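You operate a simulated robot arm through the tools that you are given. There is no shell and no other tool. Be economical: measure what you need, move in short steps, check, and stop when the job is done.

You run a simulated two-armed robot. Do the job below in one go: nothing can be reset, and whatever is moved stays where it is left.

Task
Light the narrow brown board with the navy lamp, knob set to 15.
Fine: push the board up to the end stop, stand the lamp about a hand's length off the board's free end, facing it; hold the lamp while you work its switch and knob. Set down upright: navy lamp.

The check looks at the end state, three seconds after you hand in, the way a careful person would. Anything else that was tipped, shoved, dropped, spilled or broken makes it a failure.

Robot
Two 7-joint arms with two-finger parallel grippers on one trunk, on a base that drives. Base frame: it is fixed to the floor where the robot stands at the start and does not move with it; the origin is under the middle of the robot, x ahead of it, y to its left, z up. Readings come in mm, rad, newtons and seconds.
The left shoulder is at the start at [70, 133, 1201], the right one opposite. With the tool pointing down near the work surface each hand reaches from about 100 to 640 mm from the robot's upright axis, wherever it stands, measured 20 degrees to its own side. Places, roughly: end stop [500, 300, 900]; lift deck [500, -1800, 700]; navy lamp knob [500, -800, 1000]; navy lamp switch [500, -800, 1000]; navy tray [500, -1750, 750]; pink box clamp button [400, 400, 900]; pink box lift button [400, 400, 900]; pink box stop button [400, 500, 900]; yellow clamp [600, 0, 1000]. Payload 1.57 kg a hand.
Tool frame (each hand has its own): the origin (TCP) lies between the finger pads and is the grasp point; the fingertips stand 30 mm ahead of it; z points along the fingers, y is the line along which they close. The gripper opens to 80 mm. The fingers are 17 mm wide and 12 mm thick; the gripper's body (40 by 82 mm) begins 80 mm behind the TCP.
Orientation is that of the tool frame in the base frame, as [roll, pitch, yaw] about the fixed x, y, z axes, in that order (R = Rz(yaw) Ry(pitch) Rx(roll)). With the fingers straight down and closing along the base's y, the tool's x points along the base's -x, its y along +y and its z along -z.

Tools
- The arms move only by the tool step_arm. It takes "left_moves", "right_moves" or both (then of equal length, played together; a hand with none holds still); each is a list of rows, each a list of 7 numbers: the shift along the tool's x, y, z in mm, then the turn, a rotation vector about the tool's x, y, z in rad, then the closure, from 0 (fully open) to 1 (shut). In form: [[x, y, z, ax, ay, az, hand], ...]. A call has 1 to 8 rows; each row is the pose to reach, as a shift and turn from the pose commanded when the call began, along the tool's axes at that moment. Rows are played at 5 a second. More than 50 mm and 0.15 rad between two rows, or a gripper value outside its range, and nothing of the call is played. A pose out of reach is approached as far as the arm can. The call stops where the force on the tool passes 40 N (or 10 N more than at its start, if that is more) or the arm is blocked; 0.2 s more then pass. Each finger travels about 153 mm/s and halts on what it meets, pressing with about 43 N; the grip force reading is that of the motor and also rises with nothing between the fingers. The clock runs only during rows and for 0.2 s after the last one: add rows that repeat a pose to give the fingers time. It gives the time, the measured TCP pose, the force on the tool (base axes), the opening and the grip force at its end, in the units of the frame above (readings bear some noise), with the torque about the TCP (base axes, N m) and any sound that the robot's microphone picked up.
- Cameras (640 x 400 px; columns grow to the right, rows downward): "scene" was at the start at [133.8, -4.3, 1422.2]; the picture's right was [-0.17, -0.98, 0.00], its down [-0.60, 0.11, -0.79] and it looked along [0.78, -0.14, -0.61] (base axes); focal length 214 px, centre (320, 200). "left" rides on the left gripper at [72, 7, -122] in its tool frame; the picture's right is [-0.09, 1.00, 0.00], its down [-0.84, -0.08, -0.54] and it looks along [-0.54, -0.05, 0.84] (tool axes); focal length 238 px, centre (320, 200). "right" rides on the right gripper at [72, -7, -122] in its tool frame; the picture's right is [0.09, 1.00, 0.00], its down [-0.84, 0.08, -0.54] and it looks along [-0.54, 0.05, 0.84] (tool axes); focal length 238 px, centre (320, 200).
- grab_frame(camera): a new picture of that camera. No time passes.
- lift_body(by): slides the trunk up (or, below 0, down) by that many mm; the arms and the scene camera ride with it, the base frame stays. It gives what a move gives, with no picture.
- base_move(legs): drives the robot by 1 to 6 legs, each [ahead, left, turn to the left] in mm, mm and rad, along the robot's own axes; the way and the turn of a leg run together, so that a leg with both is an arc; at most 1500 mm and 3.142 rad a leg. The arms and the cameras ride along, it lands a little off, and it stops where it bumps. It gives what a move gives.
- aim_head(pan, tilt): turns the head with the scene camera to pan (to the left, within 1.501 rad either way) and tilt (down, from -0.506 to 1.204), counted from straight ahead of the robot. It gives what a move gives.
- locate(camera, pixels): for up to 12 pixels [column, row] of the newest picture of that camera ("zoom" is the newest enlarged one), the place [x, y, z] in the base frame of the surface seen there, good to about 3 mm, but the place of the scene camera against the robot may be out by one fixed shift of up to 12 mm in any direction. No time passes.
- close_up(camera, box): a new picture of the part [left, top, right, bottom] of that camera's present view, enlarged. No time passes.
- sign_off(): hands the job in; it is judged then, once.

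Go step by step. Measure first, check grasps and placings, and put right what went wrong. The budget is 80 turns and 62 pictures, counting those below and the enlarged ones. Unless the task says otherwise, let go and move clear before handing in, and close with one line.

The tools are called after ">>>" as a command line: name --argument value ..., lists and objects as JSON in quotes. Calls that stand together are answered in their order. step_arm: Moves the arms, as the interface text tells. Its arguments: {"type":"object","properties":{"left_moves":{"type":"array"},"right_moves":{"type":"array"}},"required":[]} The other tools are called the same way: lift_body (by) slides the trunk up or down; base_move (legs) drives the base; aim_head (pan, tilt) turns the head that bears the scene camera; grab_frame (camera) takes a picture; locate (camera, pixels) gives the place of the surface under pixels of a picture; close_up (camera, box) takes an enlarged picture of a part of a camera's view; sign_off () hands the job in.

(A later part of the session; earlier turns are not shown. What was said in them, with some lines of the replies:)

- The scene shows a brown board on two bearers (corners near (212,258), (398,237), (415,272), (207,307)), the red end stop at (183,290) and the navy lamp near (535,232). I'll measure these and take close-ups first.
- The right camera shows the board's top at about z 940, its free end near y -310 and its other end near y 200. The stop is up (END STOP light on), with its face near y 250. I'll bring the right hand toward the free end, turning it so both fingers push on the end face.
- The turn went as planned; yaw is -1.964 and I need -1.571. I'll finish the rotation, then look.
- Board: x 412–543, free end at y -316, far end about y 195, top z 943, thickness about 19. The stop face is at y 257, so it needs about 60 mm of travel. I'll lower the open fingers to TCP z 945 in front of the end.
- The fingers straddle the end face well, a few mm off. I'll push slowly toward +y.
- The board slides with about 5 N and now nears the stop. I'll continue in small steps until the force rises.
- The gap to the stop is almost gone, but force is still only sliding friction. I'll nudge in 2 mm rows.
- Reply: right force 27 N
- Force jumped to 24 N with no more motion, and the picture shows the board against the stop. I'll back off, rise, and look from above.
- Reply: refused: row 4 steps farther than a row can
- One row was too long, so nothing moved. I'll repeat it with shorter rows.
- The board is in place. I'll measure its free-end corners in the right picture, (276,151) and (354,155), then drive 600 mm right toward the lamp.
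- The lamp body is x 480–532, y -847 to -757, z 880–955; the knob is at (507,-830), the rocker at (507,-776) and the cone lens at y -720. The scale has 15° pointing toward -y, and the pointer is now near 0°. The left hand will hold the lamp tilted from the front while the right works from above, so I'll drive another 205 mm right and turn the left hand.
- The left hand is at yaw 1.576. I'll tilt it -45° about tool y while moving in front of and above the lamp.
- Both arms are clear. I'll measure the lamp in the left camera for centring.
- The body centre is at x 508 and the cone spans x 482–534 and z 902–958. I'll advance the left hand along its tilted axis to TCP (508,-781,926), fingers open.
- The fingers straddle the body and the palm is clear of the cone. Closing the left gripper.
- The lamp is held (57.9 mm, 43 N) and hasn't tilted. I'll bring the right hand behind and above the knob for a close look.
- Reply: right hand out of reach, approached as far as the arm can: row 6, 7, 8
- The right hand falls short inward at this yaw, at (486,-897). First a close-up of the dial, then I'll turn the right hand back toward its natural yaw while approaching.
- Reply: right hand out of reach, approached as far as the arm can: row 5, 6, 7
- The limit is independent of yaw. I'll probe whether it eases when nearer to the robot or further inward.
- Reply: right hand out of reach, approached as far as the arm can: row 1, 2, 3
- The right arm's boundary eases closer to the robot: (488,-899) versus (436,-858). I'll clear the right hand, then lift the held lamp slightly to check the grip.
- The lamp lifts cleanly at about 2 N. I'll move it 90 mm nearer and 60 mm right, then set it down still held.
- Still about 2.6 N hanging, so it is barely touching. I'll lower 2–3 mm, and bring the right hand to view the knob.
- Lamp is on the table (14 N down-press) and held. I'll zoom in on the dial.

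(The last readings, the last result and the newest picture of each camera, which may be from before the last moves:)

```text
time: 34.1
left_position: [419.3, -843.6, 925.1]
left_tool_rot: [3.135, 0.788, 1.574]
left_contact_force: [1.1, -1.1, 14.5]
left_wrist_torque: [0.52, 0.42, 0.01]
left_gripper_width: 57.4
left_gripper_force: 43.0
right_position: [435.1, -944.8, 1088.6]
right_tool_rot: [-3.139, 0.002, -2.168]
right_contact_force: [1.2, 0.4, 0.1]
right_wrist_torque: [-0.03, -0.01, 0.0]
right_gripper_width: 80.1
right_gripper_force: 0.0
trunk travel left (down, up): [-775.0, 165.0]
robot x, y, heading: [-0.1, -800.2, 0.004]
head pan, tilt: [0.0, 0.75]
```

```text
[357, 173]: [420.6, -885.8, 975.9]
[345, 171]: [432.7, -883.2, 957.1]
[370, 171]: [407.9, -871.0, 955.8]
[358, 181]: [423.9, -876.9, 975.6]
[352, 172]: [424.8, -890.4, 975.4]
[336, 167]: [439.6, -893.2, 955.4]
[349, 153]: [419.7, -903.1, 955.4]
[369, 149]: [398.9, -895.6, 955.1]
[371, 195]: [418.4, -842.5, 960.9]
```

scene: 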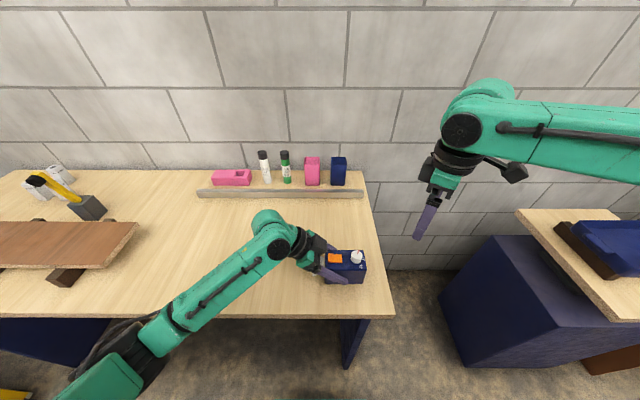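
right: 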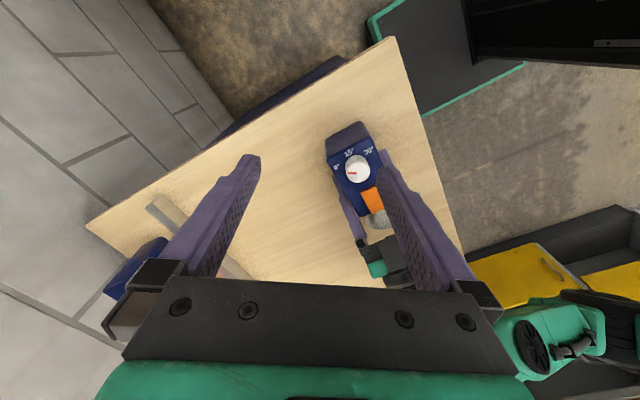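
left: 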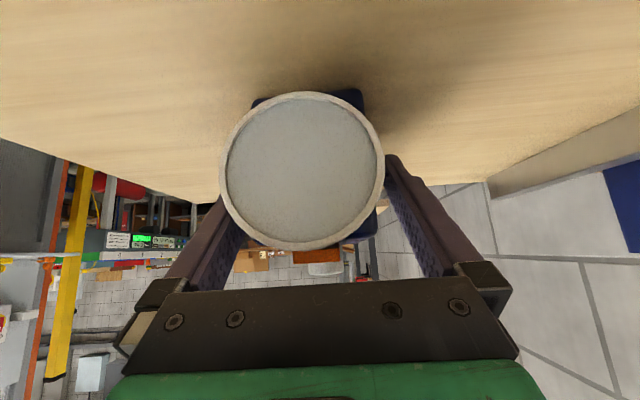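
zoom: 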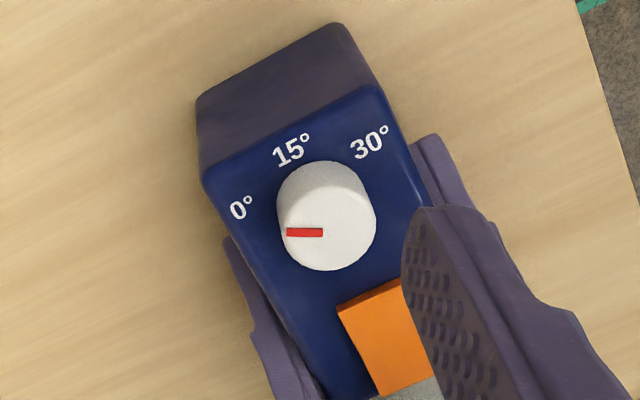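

>>> locate --camera "zoom" --pixels '[[330, 229], [289, 232], [320, 233], [370, 230], [328, 266], [300, 205], [241, 208], [291, 150], [369, 142], [345, 195], [385, 295], [405, 385]]'

```text
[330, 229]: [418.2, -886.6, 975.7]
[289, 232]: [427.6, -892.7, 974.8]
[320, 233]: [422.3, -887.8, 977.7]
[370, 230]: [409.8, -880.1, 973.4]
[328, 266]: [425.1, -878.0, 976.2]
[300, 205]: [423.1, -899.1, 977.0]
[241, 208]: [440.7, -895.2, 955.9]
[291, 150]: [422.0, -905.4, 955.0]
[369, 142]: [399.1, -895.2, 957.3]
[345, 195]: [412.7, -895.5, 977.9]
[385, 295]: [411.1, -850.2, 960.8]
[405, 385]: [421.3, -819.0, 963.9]
```

Knob axis is near (419,-886.7), top z 977, radius about 11. The pointer sits about 60° toward +x from the 15° mark. I'll move the right hand above the knob, half closed.

>>> step_arm --right_moves '[[-15, 18, 0, 0, 0, 0, 0.2], [-30, 36, 10, 0, 0, 0, 0.4], [-39, 46, 30, 0, 0, 0, 0.4], [-39, 46, 60, 0, 0, 0, 0.4], [-39, 46, 60, 0, 0, 0, 0.4]]'

>>> grab_frame --camera "right"

```text
time: 35.3
left_position: [419.1, -842.8, 924.3]
left_tool_rot: [3.134, 0.789, 1.573]
left_contact_force: [5.9, -0.7, 27.6]
left_wrist_torque: [0.5, 0.56, -0.02]
left_gripper_width: 57.7
left_gripper_force: 43.4
right_position: [417.4, -889.5, 1030.9]
right_tool_rot: [-3.141, 0.004, -2.169]
right_contact_force: [0.2, -0.3, -0.5]
right_wrist_torque: [-0.02, -0.01, 0.0]
right_gripper_width: 47.9
right_gripper_force: 0.1
trunk travel left (down, up): [-775.0, 165.0]
robot x, y, heading: [3.8, -802.4, 0.003]
head pan, tilt: [0.0, 0.75]
```

```text
29 pictures are left
```

right: 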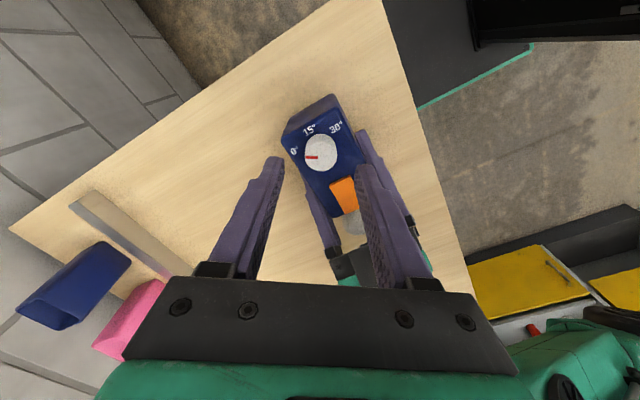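

The left hand presses 27 N down, so I'll relax it by 1 mm. I'll also check the knob location again at (321,155).

>>> step_arm --left_moves '[[-0.7, 0, -0.7, 0, 0, 0, 0.7], [-0.7, 0, -0.7, 0, 0, 0, 0.7]]'

>>> close_up --camera "right" --box '[272, 90, 372, 230]'

>>> locate --camera "right" --pixels '[[308, 158], [334, 155], [322, 170], [321, 157], [321, 143]]'

```text
time: 35.9
left_position: [419.5, -843.8, 924.7]
left_tool_rot: [3.137, 0.788, 1.577]
left_contact_force: [6.3, -1.7, 23.6]
left_wrist_torque: [-0.16, 0.32, 0.15]
left_gripper_width: 57.8
left_gripper_force: 43.3
right_position: [419.5, -889.5, 1029.3]
right_tool_rot: [-3.138, 0.0, -2.169]
right_contact_force: [-0.2, -0.2, 0.5]
right_wrist_torque: [-0.03, 0.01, -0.02]
right_gripper_width: 47.9
right_gripper_force: 0.0
trunk travel left (down, up): [-775.0, 165.0]
robot x, y, heading: [6.7, -803.5, 0.005]
head pan, tilt: [0.0, 0.75]
```

```text
2.86 times, centred on (322, 160) of right
```

zoom: 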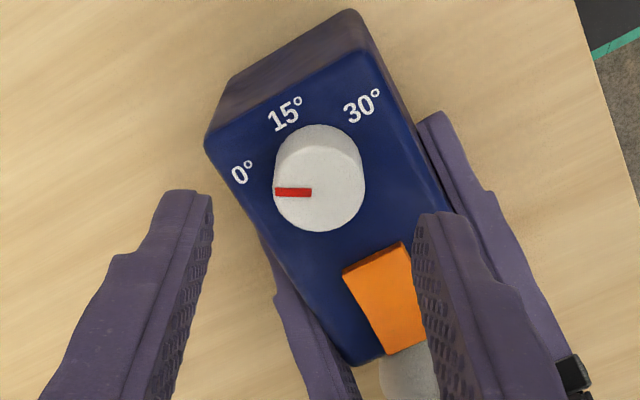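

```text
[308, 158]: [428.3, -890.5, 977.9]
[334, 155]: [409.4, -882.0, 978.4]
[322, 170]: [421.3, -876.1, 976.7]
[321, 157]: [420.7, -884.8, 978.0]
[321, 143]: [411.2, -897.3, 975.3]
```

Centre (419,-886.5) confirmed. I'll shift 3 mm, descend to TCP z 989 so the tips reach z 959, and close.

>>> step_arm --right_moves '[[-2.5, 1.7, 20, 0, 0, 0, 0.4], [-2.5, 1.7, 35, 0, 0, 0, 0.4], [-2.5, 1.7, 41, 0, 0, 0, 0.4], [-2.5, 1.7, 41, 0, 0, 0, 0.55], [-2.5, 1.7, 41, 0, 0, 0, 0.65], [-2.5, 1.7, 41, 0, 0, 0, 0.75], [-2.5, 1.7, 41, 0, 0, 0, 0.9], [-2.5, 1.7, 41, 0, 0, 0, 0.9]]'

>>> close_up --camera "right" --box '[260, 60, 400, 220]'

```text
time: 37.7
left_position: [418.8, -843.6, 923.9]
left_tool_rot: [3.137, 0.786, 1.575]
left_contact_force: [0.1, 3.9, 25.3]
left_wrist_torque: [-0.27, 0.0, -0.19]
left_gripper_width: 57.7
left_gripper_force: 43.3
right_position: [420.5, -886.2, 988.6]
right_tool_rot: [-3.141, -0.001, -2.167]
right_contact_force: [5.1, -4.3, -3.6]
right_wrist_torque: [-0.13, -0.1, 0.01]
right_gripper_width: 24.4
right_gripper_force: 35.9
trunk travel left (down, up): [-775.0, 165.0]
robot x, y, heading: [4.2, -800.0, 0.0]
head pan, tilt: [0.0, 0.75]
```

```text
2.50 times, centred on (330, 140) of right
```

zoom: 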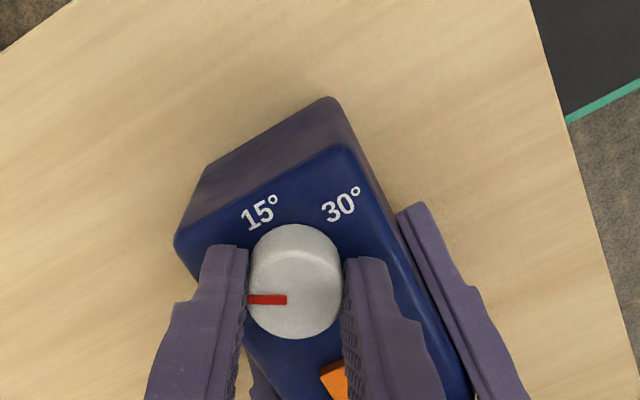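

The knob is gripped at 24.4 mm. I'll turn +1.05 rad about tool z (clockwise from above).

>>> step_arm --right_moves '[[0, 0, 0, 0, 0, 0.14, 0.9], [0, 0, 0, 0, 0, 0.28, 0.9], [0, 0, 0, 0, 0, 0.42, 0.9], [0, 0, 0, 0, 0, 0.56, 0.9], [0, 0, 0, 0, 0, 0.7, 0.9], [0, 0, 0, 0, 0, 0.84, 0.9], [0, 0, 0, 0, 0, 0.98, 0.9], [0, 0, 0, 0, 0, 1.05, 0.9]]'

>>> grab_frame --camera "right"

```text
time: 39.5
left_position: [418.6, -842.5, 922.9]
left_tool_rot: [3.139, 0.787, 1.576]
left_contact_force: [8.2, -1.8, 19.1]
left_wrist_torque: [0.09, 0.67, 0.21]
left_gripper_width: 57.6
left_gripper_force: 43.4
right_position: [419.5, -886.6, 988.8]
right_tool_rot: [3.141, -0.002, 3.064]
right_contact_force: [-6.0, 0.0, -0.8]
right_wrist_torque: [-0.02, -0.08, -0.02]
right_gripper_width: 24.5
right_gripper_force: 36.2
trunk travel left (down, up): [-775.0, 165.0]
robot x, y, heading: [-1.2, -799.8, 0.003]
head pan, tilt: [0.0, 0.75]
```

```text
26 pictures are left
```

right: 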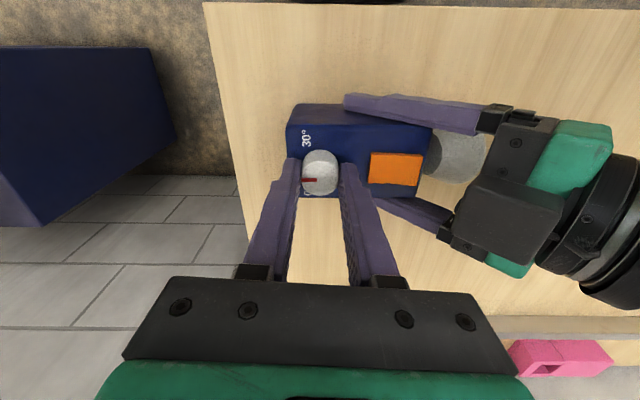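

The pointer now lies along the lamp's rearward line, near 15°. I'll open, rise and look straight on.

>>> step_arm --right_moves '[[0, 0, 0, 0, 0, 0, 0.6], [0, 0, 0, 0, 0, 0, 0.35], [0, 0, 0, 0, 0, 0, 0.35], [0, 0, -35, 0, 0, 0, 0.35], [0, 0, -70, 0, 0, 0, 0.35], [0, 0, -90, 0, 0, 0, 0.35]]'

>>> grab_frame --camera "right"

>>> close_up --camera "right" --box '[270, 115, 370, 215]'

```text
time: 40.9
left_position: [418.8, -842.6, 925.1]
left_tool_rot: [3.138, 0.787, 1.575]
left_contact_force: [3.1, 0.4, 19.4]
left_wrist_torque: [0.43, 0.1, 0.0]
left_gripper_width: 57.8
left_gripper_force: 43.0
right_position: [418.3, -885.7, 1080.6]
right_tool_rot: [-3.141, 0.003, 3.066]
right_contact_force: [-0.1, -0.6, -0.8]
right_wrist_torque: [0.02, -0.01, -0.02]
right_gripper_width: 52.0
right_gripper_force: 0.0
trunk travel left (down, up): [-775.0, 165.0]
robot x, y, heading: [3.1, -798.9, 0.004]
head pan, tilt: [0.0, 0.75]
heard: click
```

```text
25 pictures are left
```

right: 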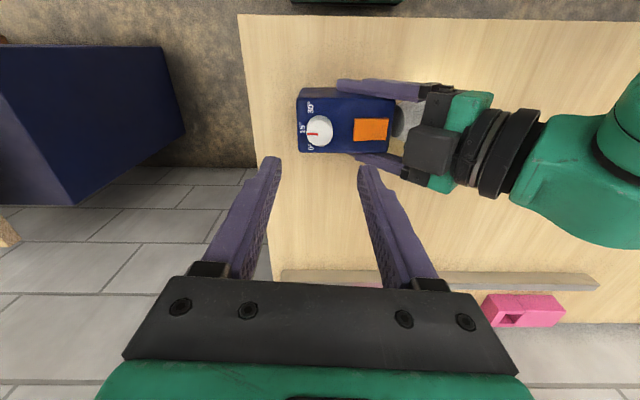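

```text
4.00 times, centred on (320, 165) of right
```

zoom: 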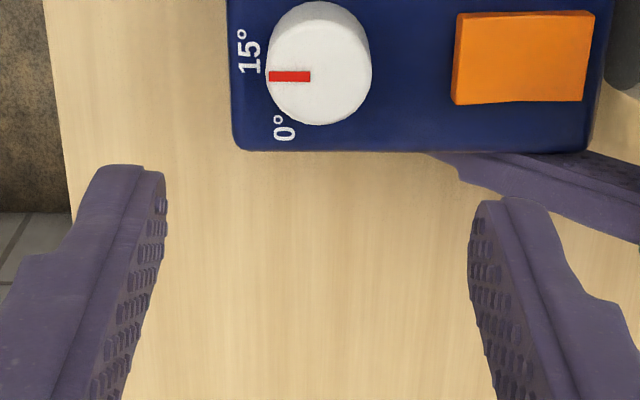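

The pointer is parallel to the body edge, pointing at 15°. A click was heard as the fingers opened, perhaps the rocker, so I'll check whether the lens is lit.

>>> grab_frame --camera "left"

>>> close_up --camera "right" --box '[280, 70, 440, 170]'

```text
23 pictures are left
```

left: 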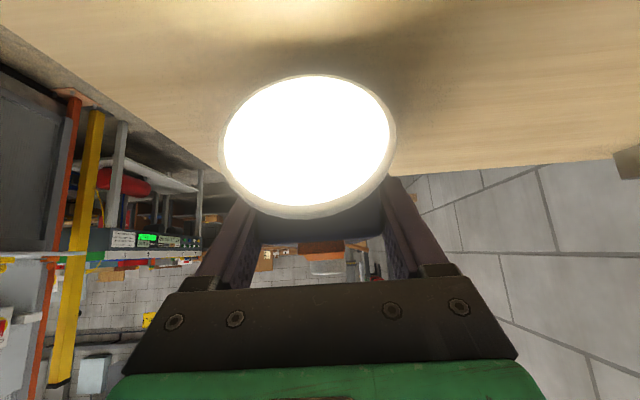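

```text
4.00 times, centred on (360, 120) of right
```

zoom: 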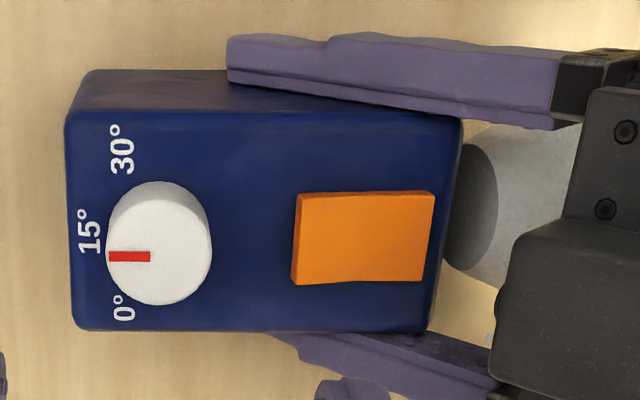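

The lens is glowing: the opening finger pressed the rocker while the lamp was held, so it's on, with the knob at 15. I'll clear the right hand and lift the lamp with the left, moving it 59 mm ahead and 60 mm left.

>>> step_arm --right_moves '[[0, 0, -45, 0, 0, 0, 0.35], [0, -45, -60, 0, 0, 0, 0.35], [0, -95, -60, 0, 0, 0, 0.35], [0, -145, -60, 0, 0, 0, 0.35], [0, -190, -60, 0, 0, 0, 0.35]]'

>>> step_arm --left_moves '[[-7, 0, -7, 0, 0, 0, 0.7], [-14, 0, -14, 0, 0, 0, 0.7], [-21, 0, -21, 0, 0, 0, 0.7], [-10, 20, -32, 0, 0, 0, 0.7], [6, 40, -48, 0, 0, 0, 0.7], [21, 59, -64, 0, 0, 0, 0.7], [21, 59, -64, 0, 0, 0, 0.7]]'

>>> aim_head --pan 0.3 --tilt 0.8

>>> grab_frame --camera "scene"

```text
time: 42.1
left_position: [418.7, -842.9, 925.1]
left_tool_rot: [3.14, 0.788, 1.577]
left_contact_force: [1.0, -1.4, 15.4]
left_wrist_torque: [0.3, 0.14, 0.27]
left_gripper_width: 57.5
left_gripper_force: 42.8
right_position: [402.5, -1077.3, 1139.3]
right_tool_rot: [-3.141, 0.002, 3.068]
right_contact_force: [-0.1, 0.5, -0.2]
right_wrist_torque: [-0.03, -0.01, 0.0]
right_gripper_width: 52.1
right_gripper_force: 0.1
trunk travel left (down, up): [-775.0, 165.0]
robot x, y, heading: [2.4, -800.8, 0.003]
head pan, tilt: [0.0, 0.75]
```

```text
time: 43.7
left_position: [479.7, -782.3, 953.1]
left_tool_rot: [3.141, 0.787, 1.578]
left_contact_force: [0.4, -0.5, -2.7]
left_wrist_torque: [0.01, 0.0, 0.0]
left_gripper_width: 57.8
left_gripper_force: 43.3
right_position: [404.6, -1077.3, 1138.6]
right_tool_rot: [-3.141, 0.0, 3.064]
right_contact_force: [0.8, 0.3, -0.1]
right_wrist_torque: [0.01, 0.0, -0.02]
right_gripper_width: 51.7
right_gripper_force: 0.0
trunk travel left (down, up): [-775.0, 165.0]
robot x, y, heading: [1.4, -797.6, -0.003]
head pan, tilt: [0.0, 0.75]
```

```text
time: 44.5
left_position: [479.4, -780.7, 952.3]
left_tool_rot: [-3.14, 0.788, 1.577]
left_contact_force: [0.2, 0.6, -1.8]
left_wrist_torque: [0.0, -0.01, 0.0]
left_gripper_width: 57.6
left_gripper_force: 42.7
right_position: [404.7, -1075.9, 1139.7]
right_tool_rot: [-3.141, 0.0, 3.064]
right_contact_force: [-0.9, -0.3, 0.1]
right_wrist_torque: [0.01, 0.01, -0.03]
right_gripper_width: 51.8
right_gripper_force: 0.1
trunk travel left (down, up): [-775.0, 165.0]
robot x, y, heading: [0.9, -799.3, 0.006]
head pan, tilt: [0.3, 0.799]
```

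```text
21 pictures are left
```

scene: 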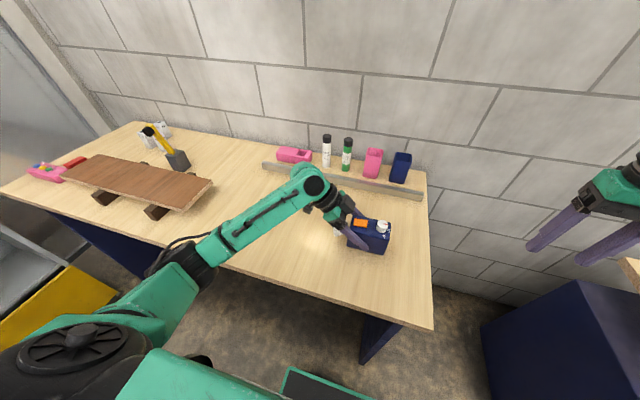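

I'll measure the left elbow and forearm clearance against the board before driving left.

>>> locate --camera "scene" --pixels '[[170, 262], [200, 255], [205, 285], [155, 300], [250, 222], [300, 195], [316, 188], [155, 272], [250, 245]]'

>>> close_up --camera "scene" --box '[300, 170, 440, 270]'

```text
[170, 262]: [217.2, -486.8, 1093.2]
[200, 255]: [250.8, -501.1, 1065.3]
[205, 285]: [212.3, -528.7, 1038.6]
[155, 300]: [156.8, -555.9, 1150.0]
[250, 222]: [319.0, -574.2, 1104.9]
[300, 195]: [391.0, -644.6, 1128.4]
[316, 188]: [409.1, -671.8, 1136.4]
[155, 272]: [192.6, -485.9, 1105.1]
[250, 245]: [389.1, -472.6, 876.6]
```

```text
4.00 times, centred on (370, 220) of scene
```

zoom: 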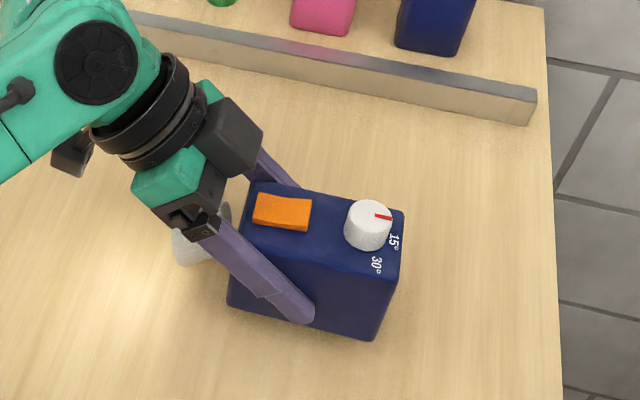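

The elbow is at x≈217–250, in front of the board line, and the forearm sits above z 1040, so the way is clear. Driving 273 mm left with the lamp.

>>> base_move --legs '[[0, 273, 0]]'

>>> aim_head --pan 0.15 --tilt 0.8

>>> grab_frame --camera "scene"

>>> grab_frame --camera "left"

```text
time: 46.4
left_position: [478.7, -508.5, 953.0]
left_tool_rot: [3.141, 0.787, 1.579]
left_contact_force: [-0.2, 1.1, -2.9]
left_wrist_torque: [0.01, -0.02, 0.0]
left_gripper_width: 57.5
left_gripper_force: 43.2
right_position: [403.4, -802.4, 1138.6]
right_tool_rot: [-3.141, 0.001, 3.065]
right_contact_force: [0.3, -0.5, -0.3]
right_wrist_torque: [0.0, -0.01, 0.0]
right_gripper_width: 52.0
right_gripper_force: 0.0
trunk travel left (down, up): [-775.0, 165.0]
robot x, y, heading: [2.6, -524.7, 0.007]
head pan, tilt: [0.3, 0.799]
```

```text
time: 47.1
left_position: [477.0, -507.2, 952.8]
left_tool_rot: [-3.14, 0.786, 1.58]
left_contact_force: [-0.1, 0.0, -2.3]
left_wrist_torque: [0.0, 0.02, -0.06]
left_gripper_width: 57.9
left_gripper_force: 43.0
right_position: [403.8, -801.3, 1138.4]
right_tool_rot: [3.141, -0.001, 3.066]
right_contact_force: [0.3, 1.0, -0.7]
right_wrist_torque: [-0.02, -0.02, 0.03]
right_gripper_width: 52.0
right_gripper_force: 0.0
trunk travel left (down, up): [-775.0, 165.0]
robot x, y, heading: [1.0, -529.2, 0.005]
head pan, tilt: [0.15, 0.799]
```

```text
19 pictures are left
```

scene: 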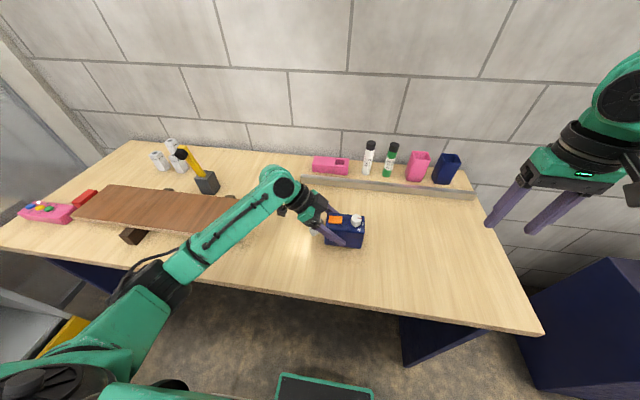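

```text
18 pictures are left
```

left: 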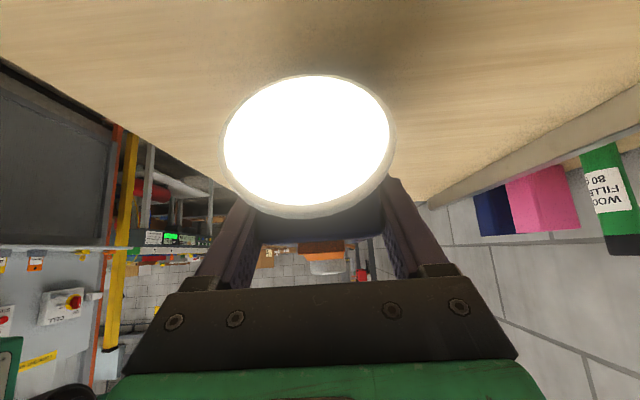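

I'll measure the lens rim and lamp body with the left and scene cameras.

>>> locate --camera "left" --pixels '[[310, 79], [304, 210], [226, 150], [391, 140], [308, 145], [345, 235], [270, 230]]'

>>> locate --camera "scene" --pixels '[[330, 244], [361, 247], [326, 232], [363, 233], [325, 216], [363, 216], [338, 220], [357, 219]]'

```text
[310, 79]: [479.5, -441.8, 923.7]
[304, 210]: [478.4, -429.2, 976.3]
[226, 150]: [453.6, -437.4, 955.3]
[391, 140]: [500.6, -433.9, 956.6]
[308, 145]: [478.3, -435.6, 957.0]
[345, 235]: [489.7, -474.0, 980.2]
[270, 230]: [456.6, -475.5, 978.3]
```

```text
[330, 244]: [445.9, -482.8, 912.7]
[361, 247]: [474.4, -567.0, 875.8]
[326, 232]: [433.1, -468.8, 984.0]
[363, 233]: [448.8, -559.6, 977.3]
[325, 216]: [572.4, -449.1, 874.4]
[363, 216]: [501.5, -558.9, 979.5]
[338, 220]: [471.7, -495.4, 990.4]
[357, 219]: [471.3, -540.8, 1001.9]
```

The body top is level (z≈980 front and rear); the knob evidently tilts the head, so the lens faces about 15° down. The lens is at (478,-436) with the board end at y -260, a gap of about 175 mm centred on the board. Lowering 28 mm.

>>> step_arm --left_moves '[[7, 0, 7, 0, 0, 0, 0.7], [14, 0, 14, 0, 0, 0, 0.7], [18, 0, 18, 0, 0, 0, 0.7], [19.5, 0, 19.5, 0, 0, 0, 0.7], [19.5, 0, 19.5, 0, 0, 0, 0.7]]'

>>> close_up --camera "scene" --box '[270, 170, 410, 270]'

```text
time: 48.3
left_position: [477.3, -506.9, 924.3]
left_tool_rot: [-3.141, 0.787, 1.58]
left_contact_force: [0.5, 0.9, -3.4]
left_wrist_torque: [0.02, 0.02, 0.02]
left_gripper_width: 57.6
left_gripper_force: 43.7
right_position: [404.1, -801.9, 1138.2]
right_tool_rot: [-3.141, 0.001, 3.064]
right_contact_force: [-0.4, 0.7, -1.1]
right_wrist_torque: [-0.03, 0.0, -0.03]
right_gripper_width: 51.9
right_gripper_force: 0.0
trunk travel left (down, up): [-775.0, 165.0]
robot x, y, heading: [-0.0, -523.1, 0.01]
head pan, tilt: [0.15, 0.799]
```

```text
4.00 times, centred on (340, 220) of scene
```

zoom: 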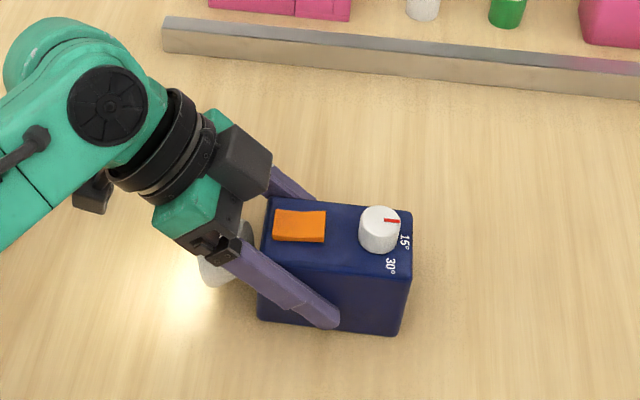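

Not yet resting (-3.4 N). I'll lower millimetre by millimetre.

>>> step_arm --left_moves '[[0.7, 0, 0.7, 0, 0, 0, 0.7], [1.1, 0, 1.1, 0, 0, 0, 0.7], [1.1, 0, 1.1, 0, 0, 0, 0.7]]'

```text
time: 49.1
left_position: [477.7, -506.4, 923.2]
left_tool_rot: [3.137, 0.789, 1.578]
left_contact_force: [1.5, -0.5, 5.4]
left_wrist_torque: [0.26, 0.15, -0.04]
left_gripper_width: 57.7
left_gripper_force: 42.7
right_position: [402.5, -801.5, 1137.9]
right_tool_rot: [3.141, 0.001, 3.066]
right_contact_force: [0.2, 0.2, -0.1]
right_wrist_torque: [0.0, -0.04, 0.05]
right_gripper_width: 52.2
right_gripper_force: 0.0
trunk travel left (down, up): [-775.0, 165.0]
robot x, y, heading: [2.8, -523.7, 0.009]
head pan, tilt: [0.15, 0.799]
```

Contact made (5 N). Opening the left hand and backing out along its axis.

>>> step_arm --left_moves '[[0, 0, 0, 0, 0, 0, 0.4], [0, 0, 0, 0, 0, 0, 0], [0, 0, 0, 0, 0, 0, 0], [0, 0, -30, 0, 0, 0, 0], [0, 0, -75, 0, 0, 0, 0], [0, 0, -120, 0, 0, 0, 0], [0, 0, -165, 0, 0, 0, 0], [-20, 0, -205, 0, 0, 0, 0]]'

>>> grab_frame --camera "left"

>>> grab_frame --camera "scene"

```text
time: 50.9
left_position: [475.4, -375.0, 1084.8]
left_tool_rot: [3.142, 0.784, 1.58]
left_contact_force: [0.5, 0.9, -0.3]
left_wrist_torque: [0.04, 0.0, -0.01]
left_gripper_width: 80.0
left_gripper_force: 0.1
right_position: [403.7, -802.1, 1139.2]
right_tool_rot: [3.141, 0.0, 3.065]
right_contact_force: [-0.7, -0.6, 0.3]
right_wrist_torque: [0.0, -0.03, 0.0]
right_gripper_width: 52.0
right_gripper_force: 0.1
trunk travel left (down, up): [-775.0, 165.0]
robot x, y, heading: [2.8, -523.8, 0.005]
head pan, tilt: [0.15, 0.799]
```

```text
16 pictures are left
```

left: 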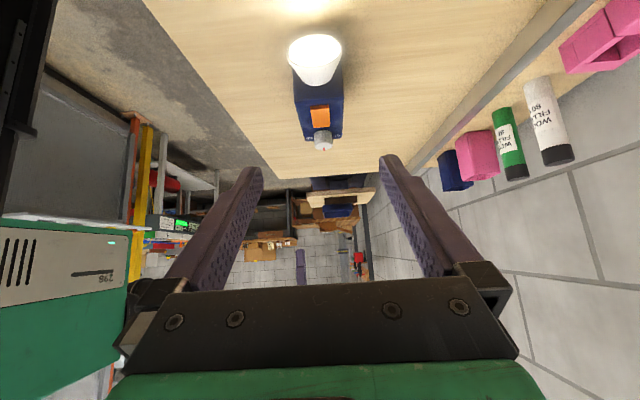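

```text
15 pictures are left
```

scene: 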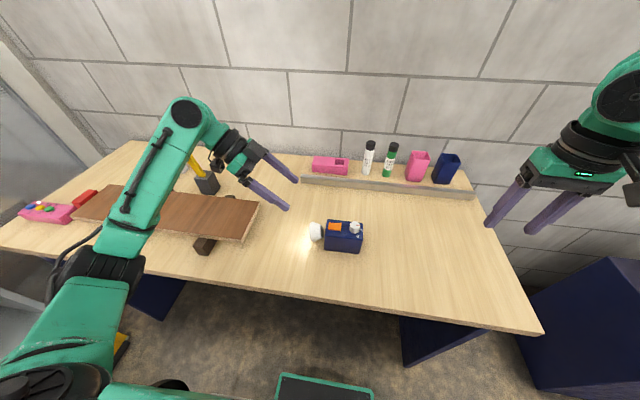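

The lamp stands upright and lit. I'll verify gap and alignment, and look closely at dial and board end.

>>> locate --camera "scene" --pixels '[[313, 231], [321, 231], [325, 248], [359, 252], [361, 234], [258, 201], [242, 242], [232, 200], [336, 227], [326, 220]]'

>>> close_up --camera "scene" --box '[220, 170, 400, 290]'

>>> locate --camera "left" --pixels '[[315, 50], [291, 50], [340, 45], [315, 35], [298, 85], [342, 82], [308, 135], [342, 135], [319, 116]]'

```text
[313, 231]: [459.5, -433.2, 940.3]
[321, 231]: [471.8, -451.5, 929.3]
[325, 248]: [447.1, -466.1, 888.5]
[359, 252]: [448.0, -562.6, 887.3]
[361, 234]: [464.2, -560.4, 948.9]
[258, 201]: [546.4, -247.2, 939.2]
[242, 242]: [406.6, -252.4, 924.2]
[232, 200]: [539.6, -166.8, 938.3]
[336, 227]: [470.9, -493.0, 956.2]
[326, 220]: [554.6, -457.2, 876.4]
```

```text
3.33 times, centred on (310, 230) of scene
```

zoom: 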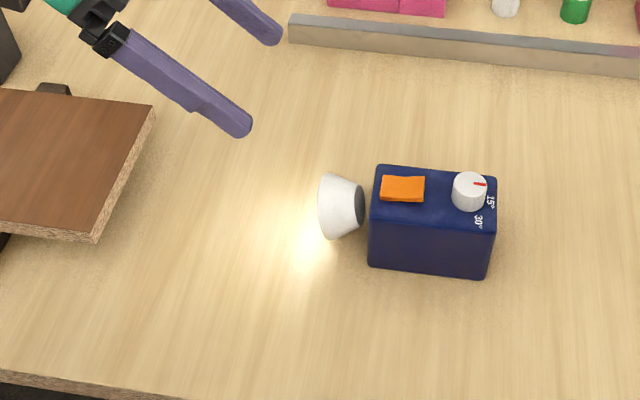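

```text
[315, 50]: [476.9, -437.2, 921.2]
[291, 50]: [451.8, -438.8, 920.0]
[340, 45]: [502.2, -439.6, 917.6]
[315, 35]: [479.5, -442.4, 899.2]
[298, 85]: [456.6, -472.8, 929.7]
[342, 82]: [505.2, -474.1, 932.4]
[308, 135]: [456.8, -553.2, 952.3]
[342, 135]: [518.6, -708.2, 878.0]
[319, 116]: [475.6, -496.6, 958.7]
```

Gap from lens to board end is about 177–183 mm, centred and facing it, the lens lit and the pointer on 15°. I'll lift the left hand clear and take a last look.

>>> step_arm --left_moves '[[-30, 0, -30, 0, 0, 0, 0], [-60, 0, -60, 0, 0, 0, 0], [-85, -30, -85, 0, 0, 0, 0], [-85, -70, -85, 0, 0, 0, 0]]'

>>> aim_head --pan 0.5 --tilt 0.65

>>> grab_frame --camera "scene"

>>> close_up --camera "scene" --box '[60, 130, 300, 280]'

```text
time: 51.9
left_position: [403.6, -373.9, 1203.1]
left_tool_rot: [3.14, 0.785, 1.575]
left_contact_force: [-0.2, -0.3, 0.2]
left_wrist_torque: [0.01, -0.02, 0.03]
left_gripper_width: 80.4
left_gripper_force: 0.1
right_position: [402.1, -800.3, 1140.6]
right_tool_rot: [-3.14, 0.002, 3.066]
right_contact_force: [-0.8, 0.4, 0.1]
right_wrist_torque: [0.01, -0.03, 0.01]
right_gripper_width: 51.7
right_gripper_force: 0.0
trunk travel left (down, up): [-775.0, 165.0]
robot x, y, heading: [-0.8, -525.6, 0.005]
head pan, tilt: [0.15, 0.799]
```

```text
time: 52.7
left_position: [406.7, -374.6, 1202.0]
left_tool_rot: [-3.141, 0.788, 1.58]
left_contact_force: [0.8, -1.0, -0.4]
left_wrist_torque: [-0.01, -0.02, -0.01]
left_gripper_width: 80.1
left_gripper_force: 0.1
right_position: [403.9, -801.7, 1138.4]
right_tool_rot: [-3.141, 0.001, 3.066]
right_contact_force: [-0.1, 0.2, 0.3]
right_wrist_torque: [0.02, -0.01, -0.04]
right_gripper_width: 51.8
right_gripper_force: 0.0
trunk travel left (down, up): [-775.0, 165.0]
robot x, y, heading: [2.9, -525.8, 0.007]
head pan, tilt: [0.499, 0.649]
```

```text
13 pictures are left
```

scene: 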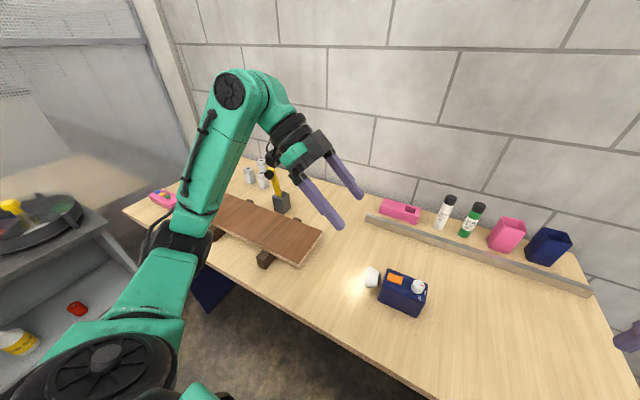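

```text
2.67 times, centred on (180, 205) of scene
```

zoom: 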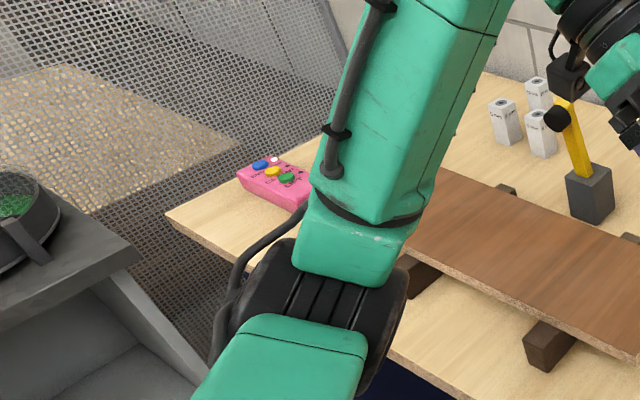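

The final views show the board against the stop, the lamp upright and lit facing its free end, nothing else disturbed, and both hands clear. Handing in.

>>> sign_off

```text
The job is handed in.
```

The job is handed in: the board is against the end stop, and the navy lamp stands upright and lit about 18 cm off its free end, facing it, with the knob at 15. A finger tripped the switch by accident as I let go of the knob, with the lamp held. At 15 the lamp head tilts down, so the brightest light falls on the table in front of the board.
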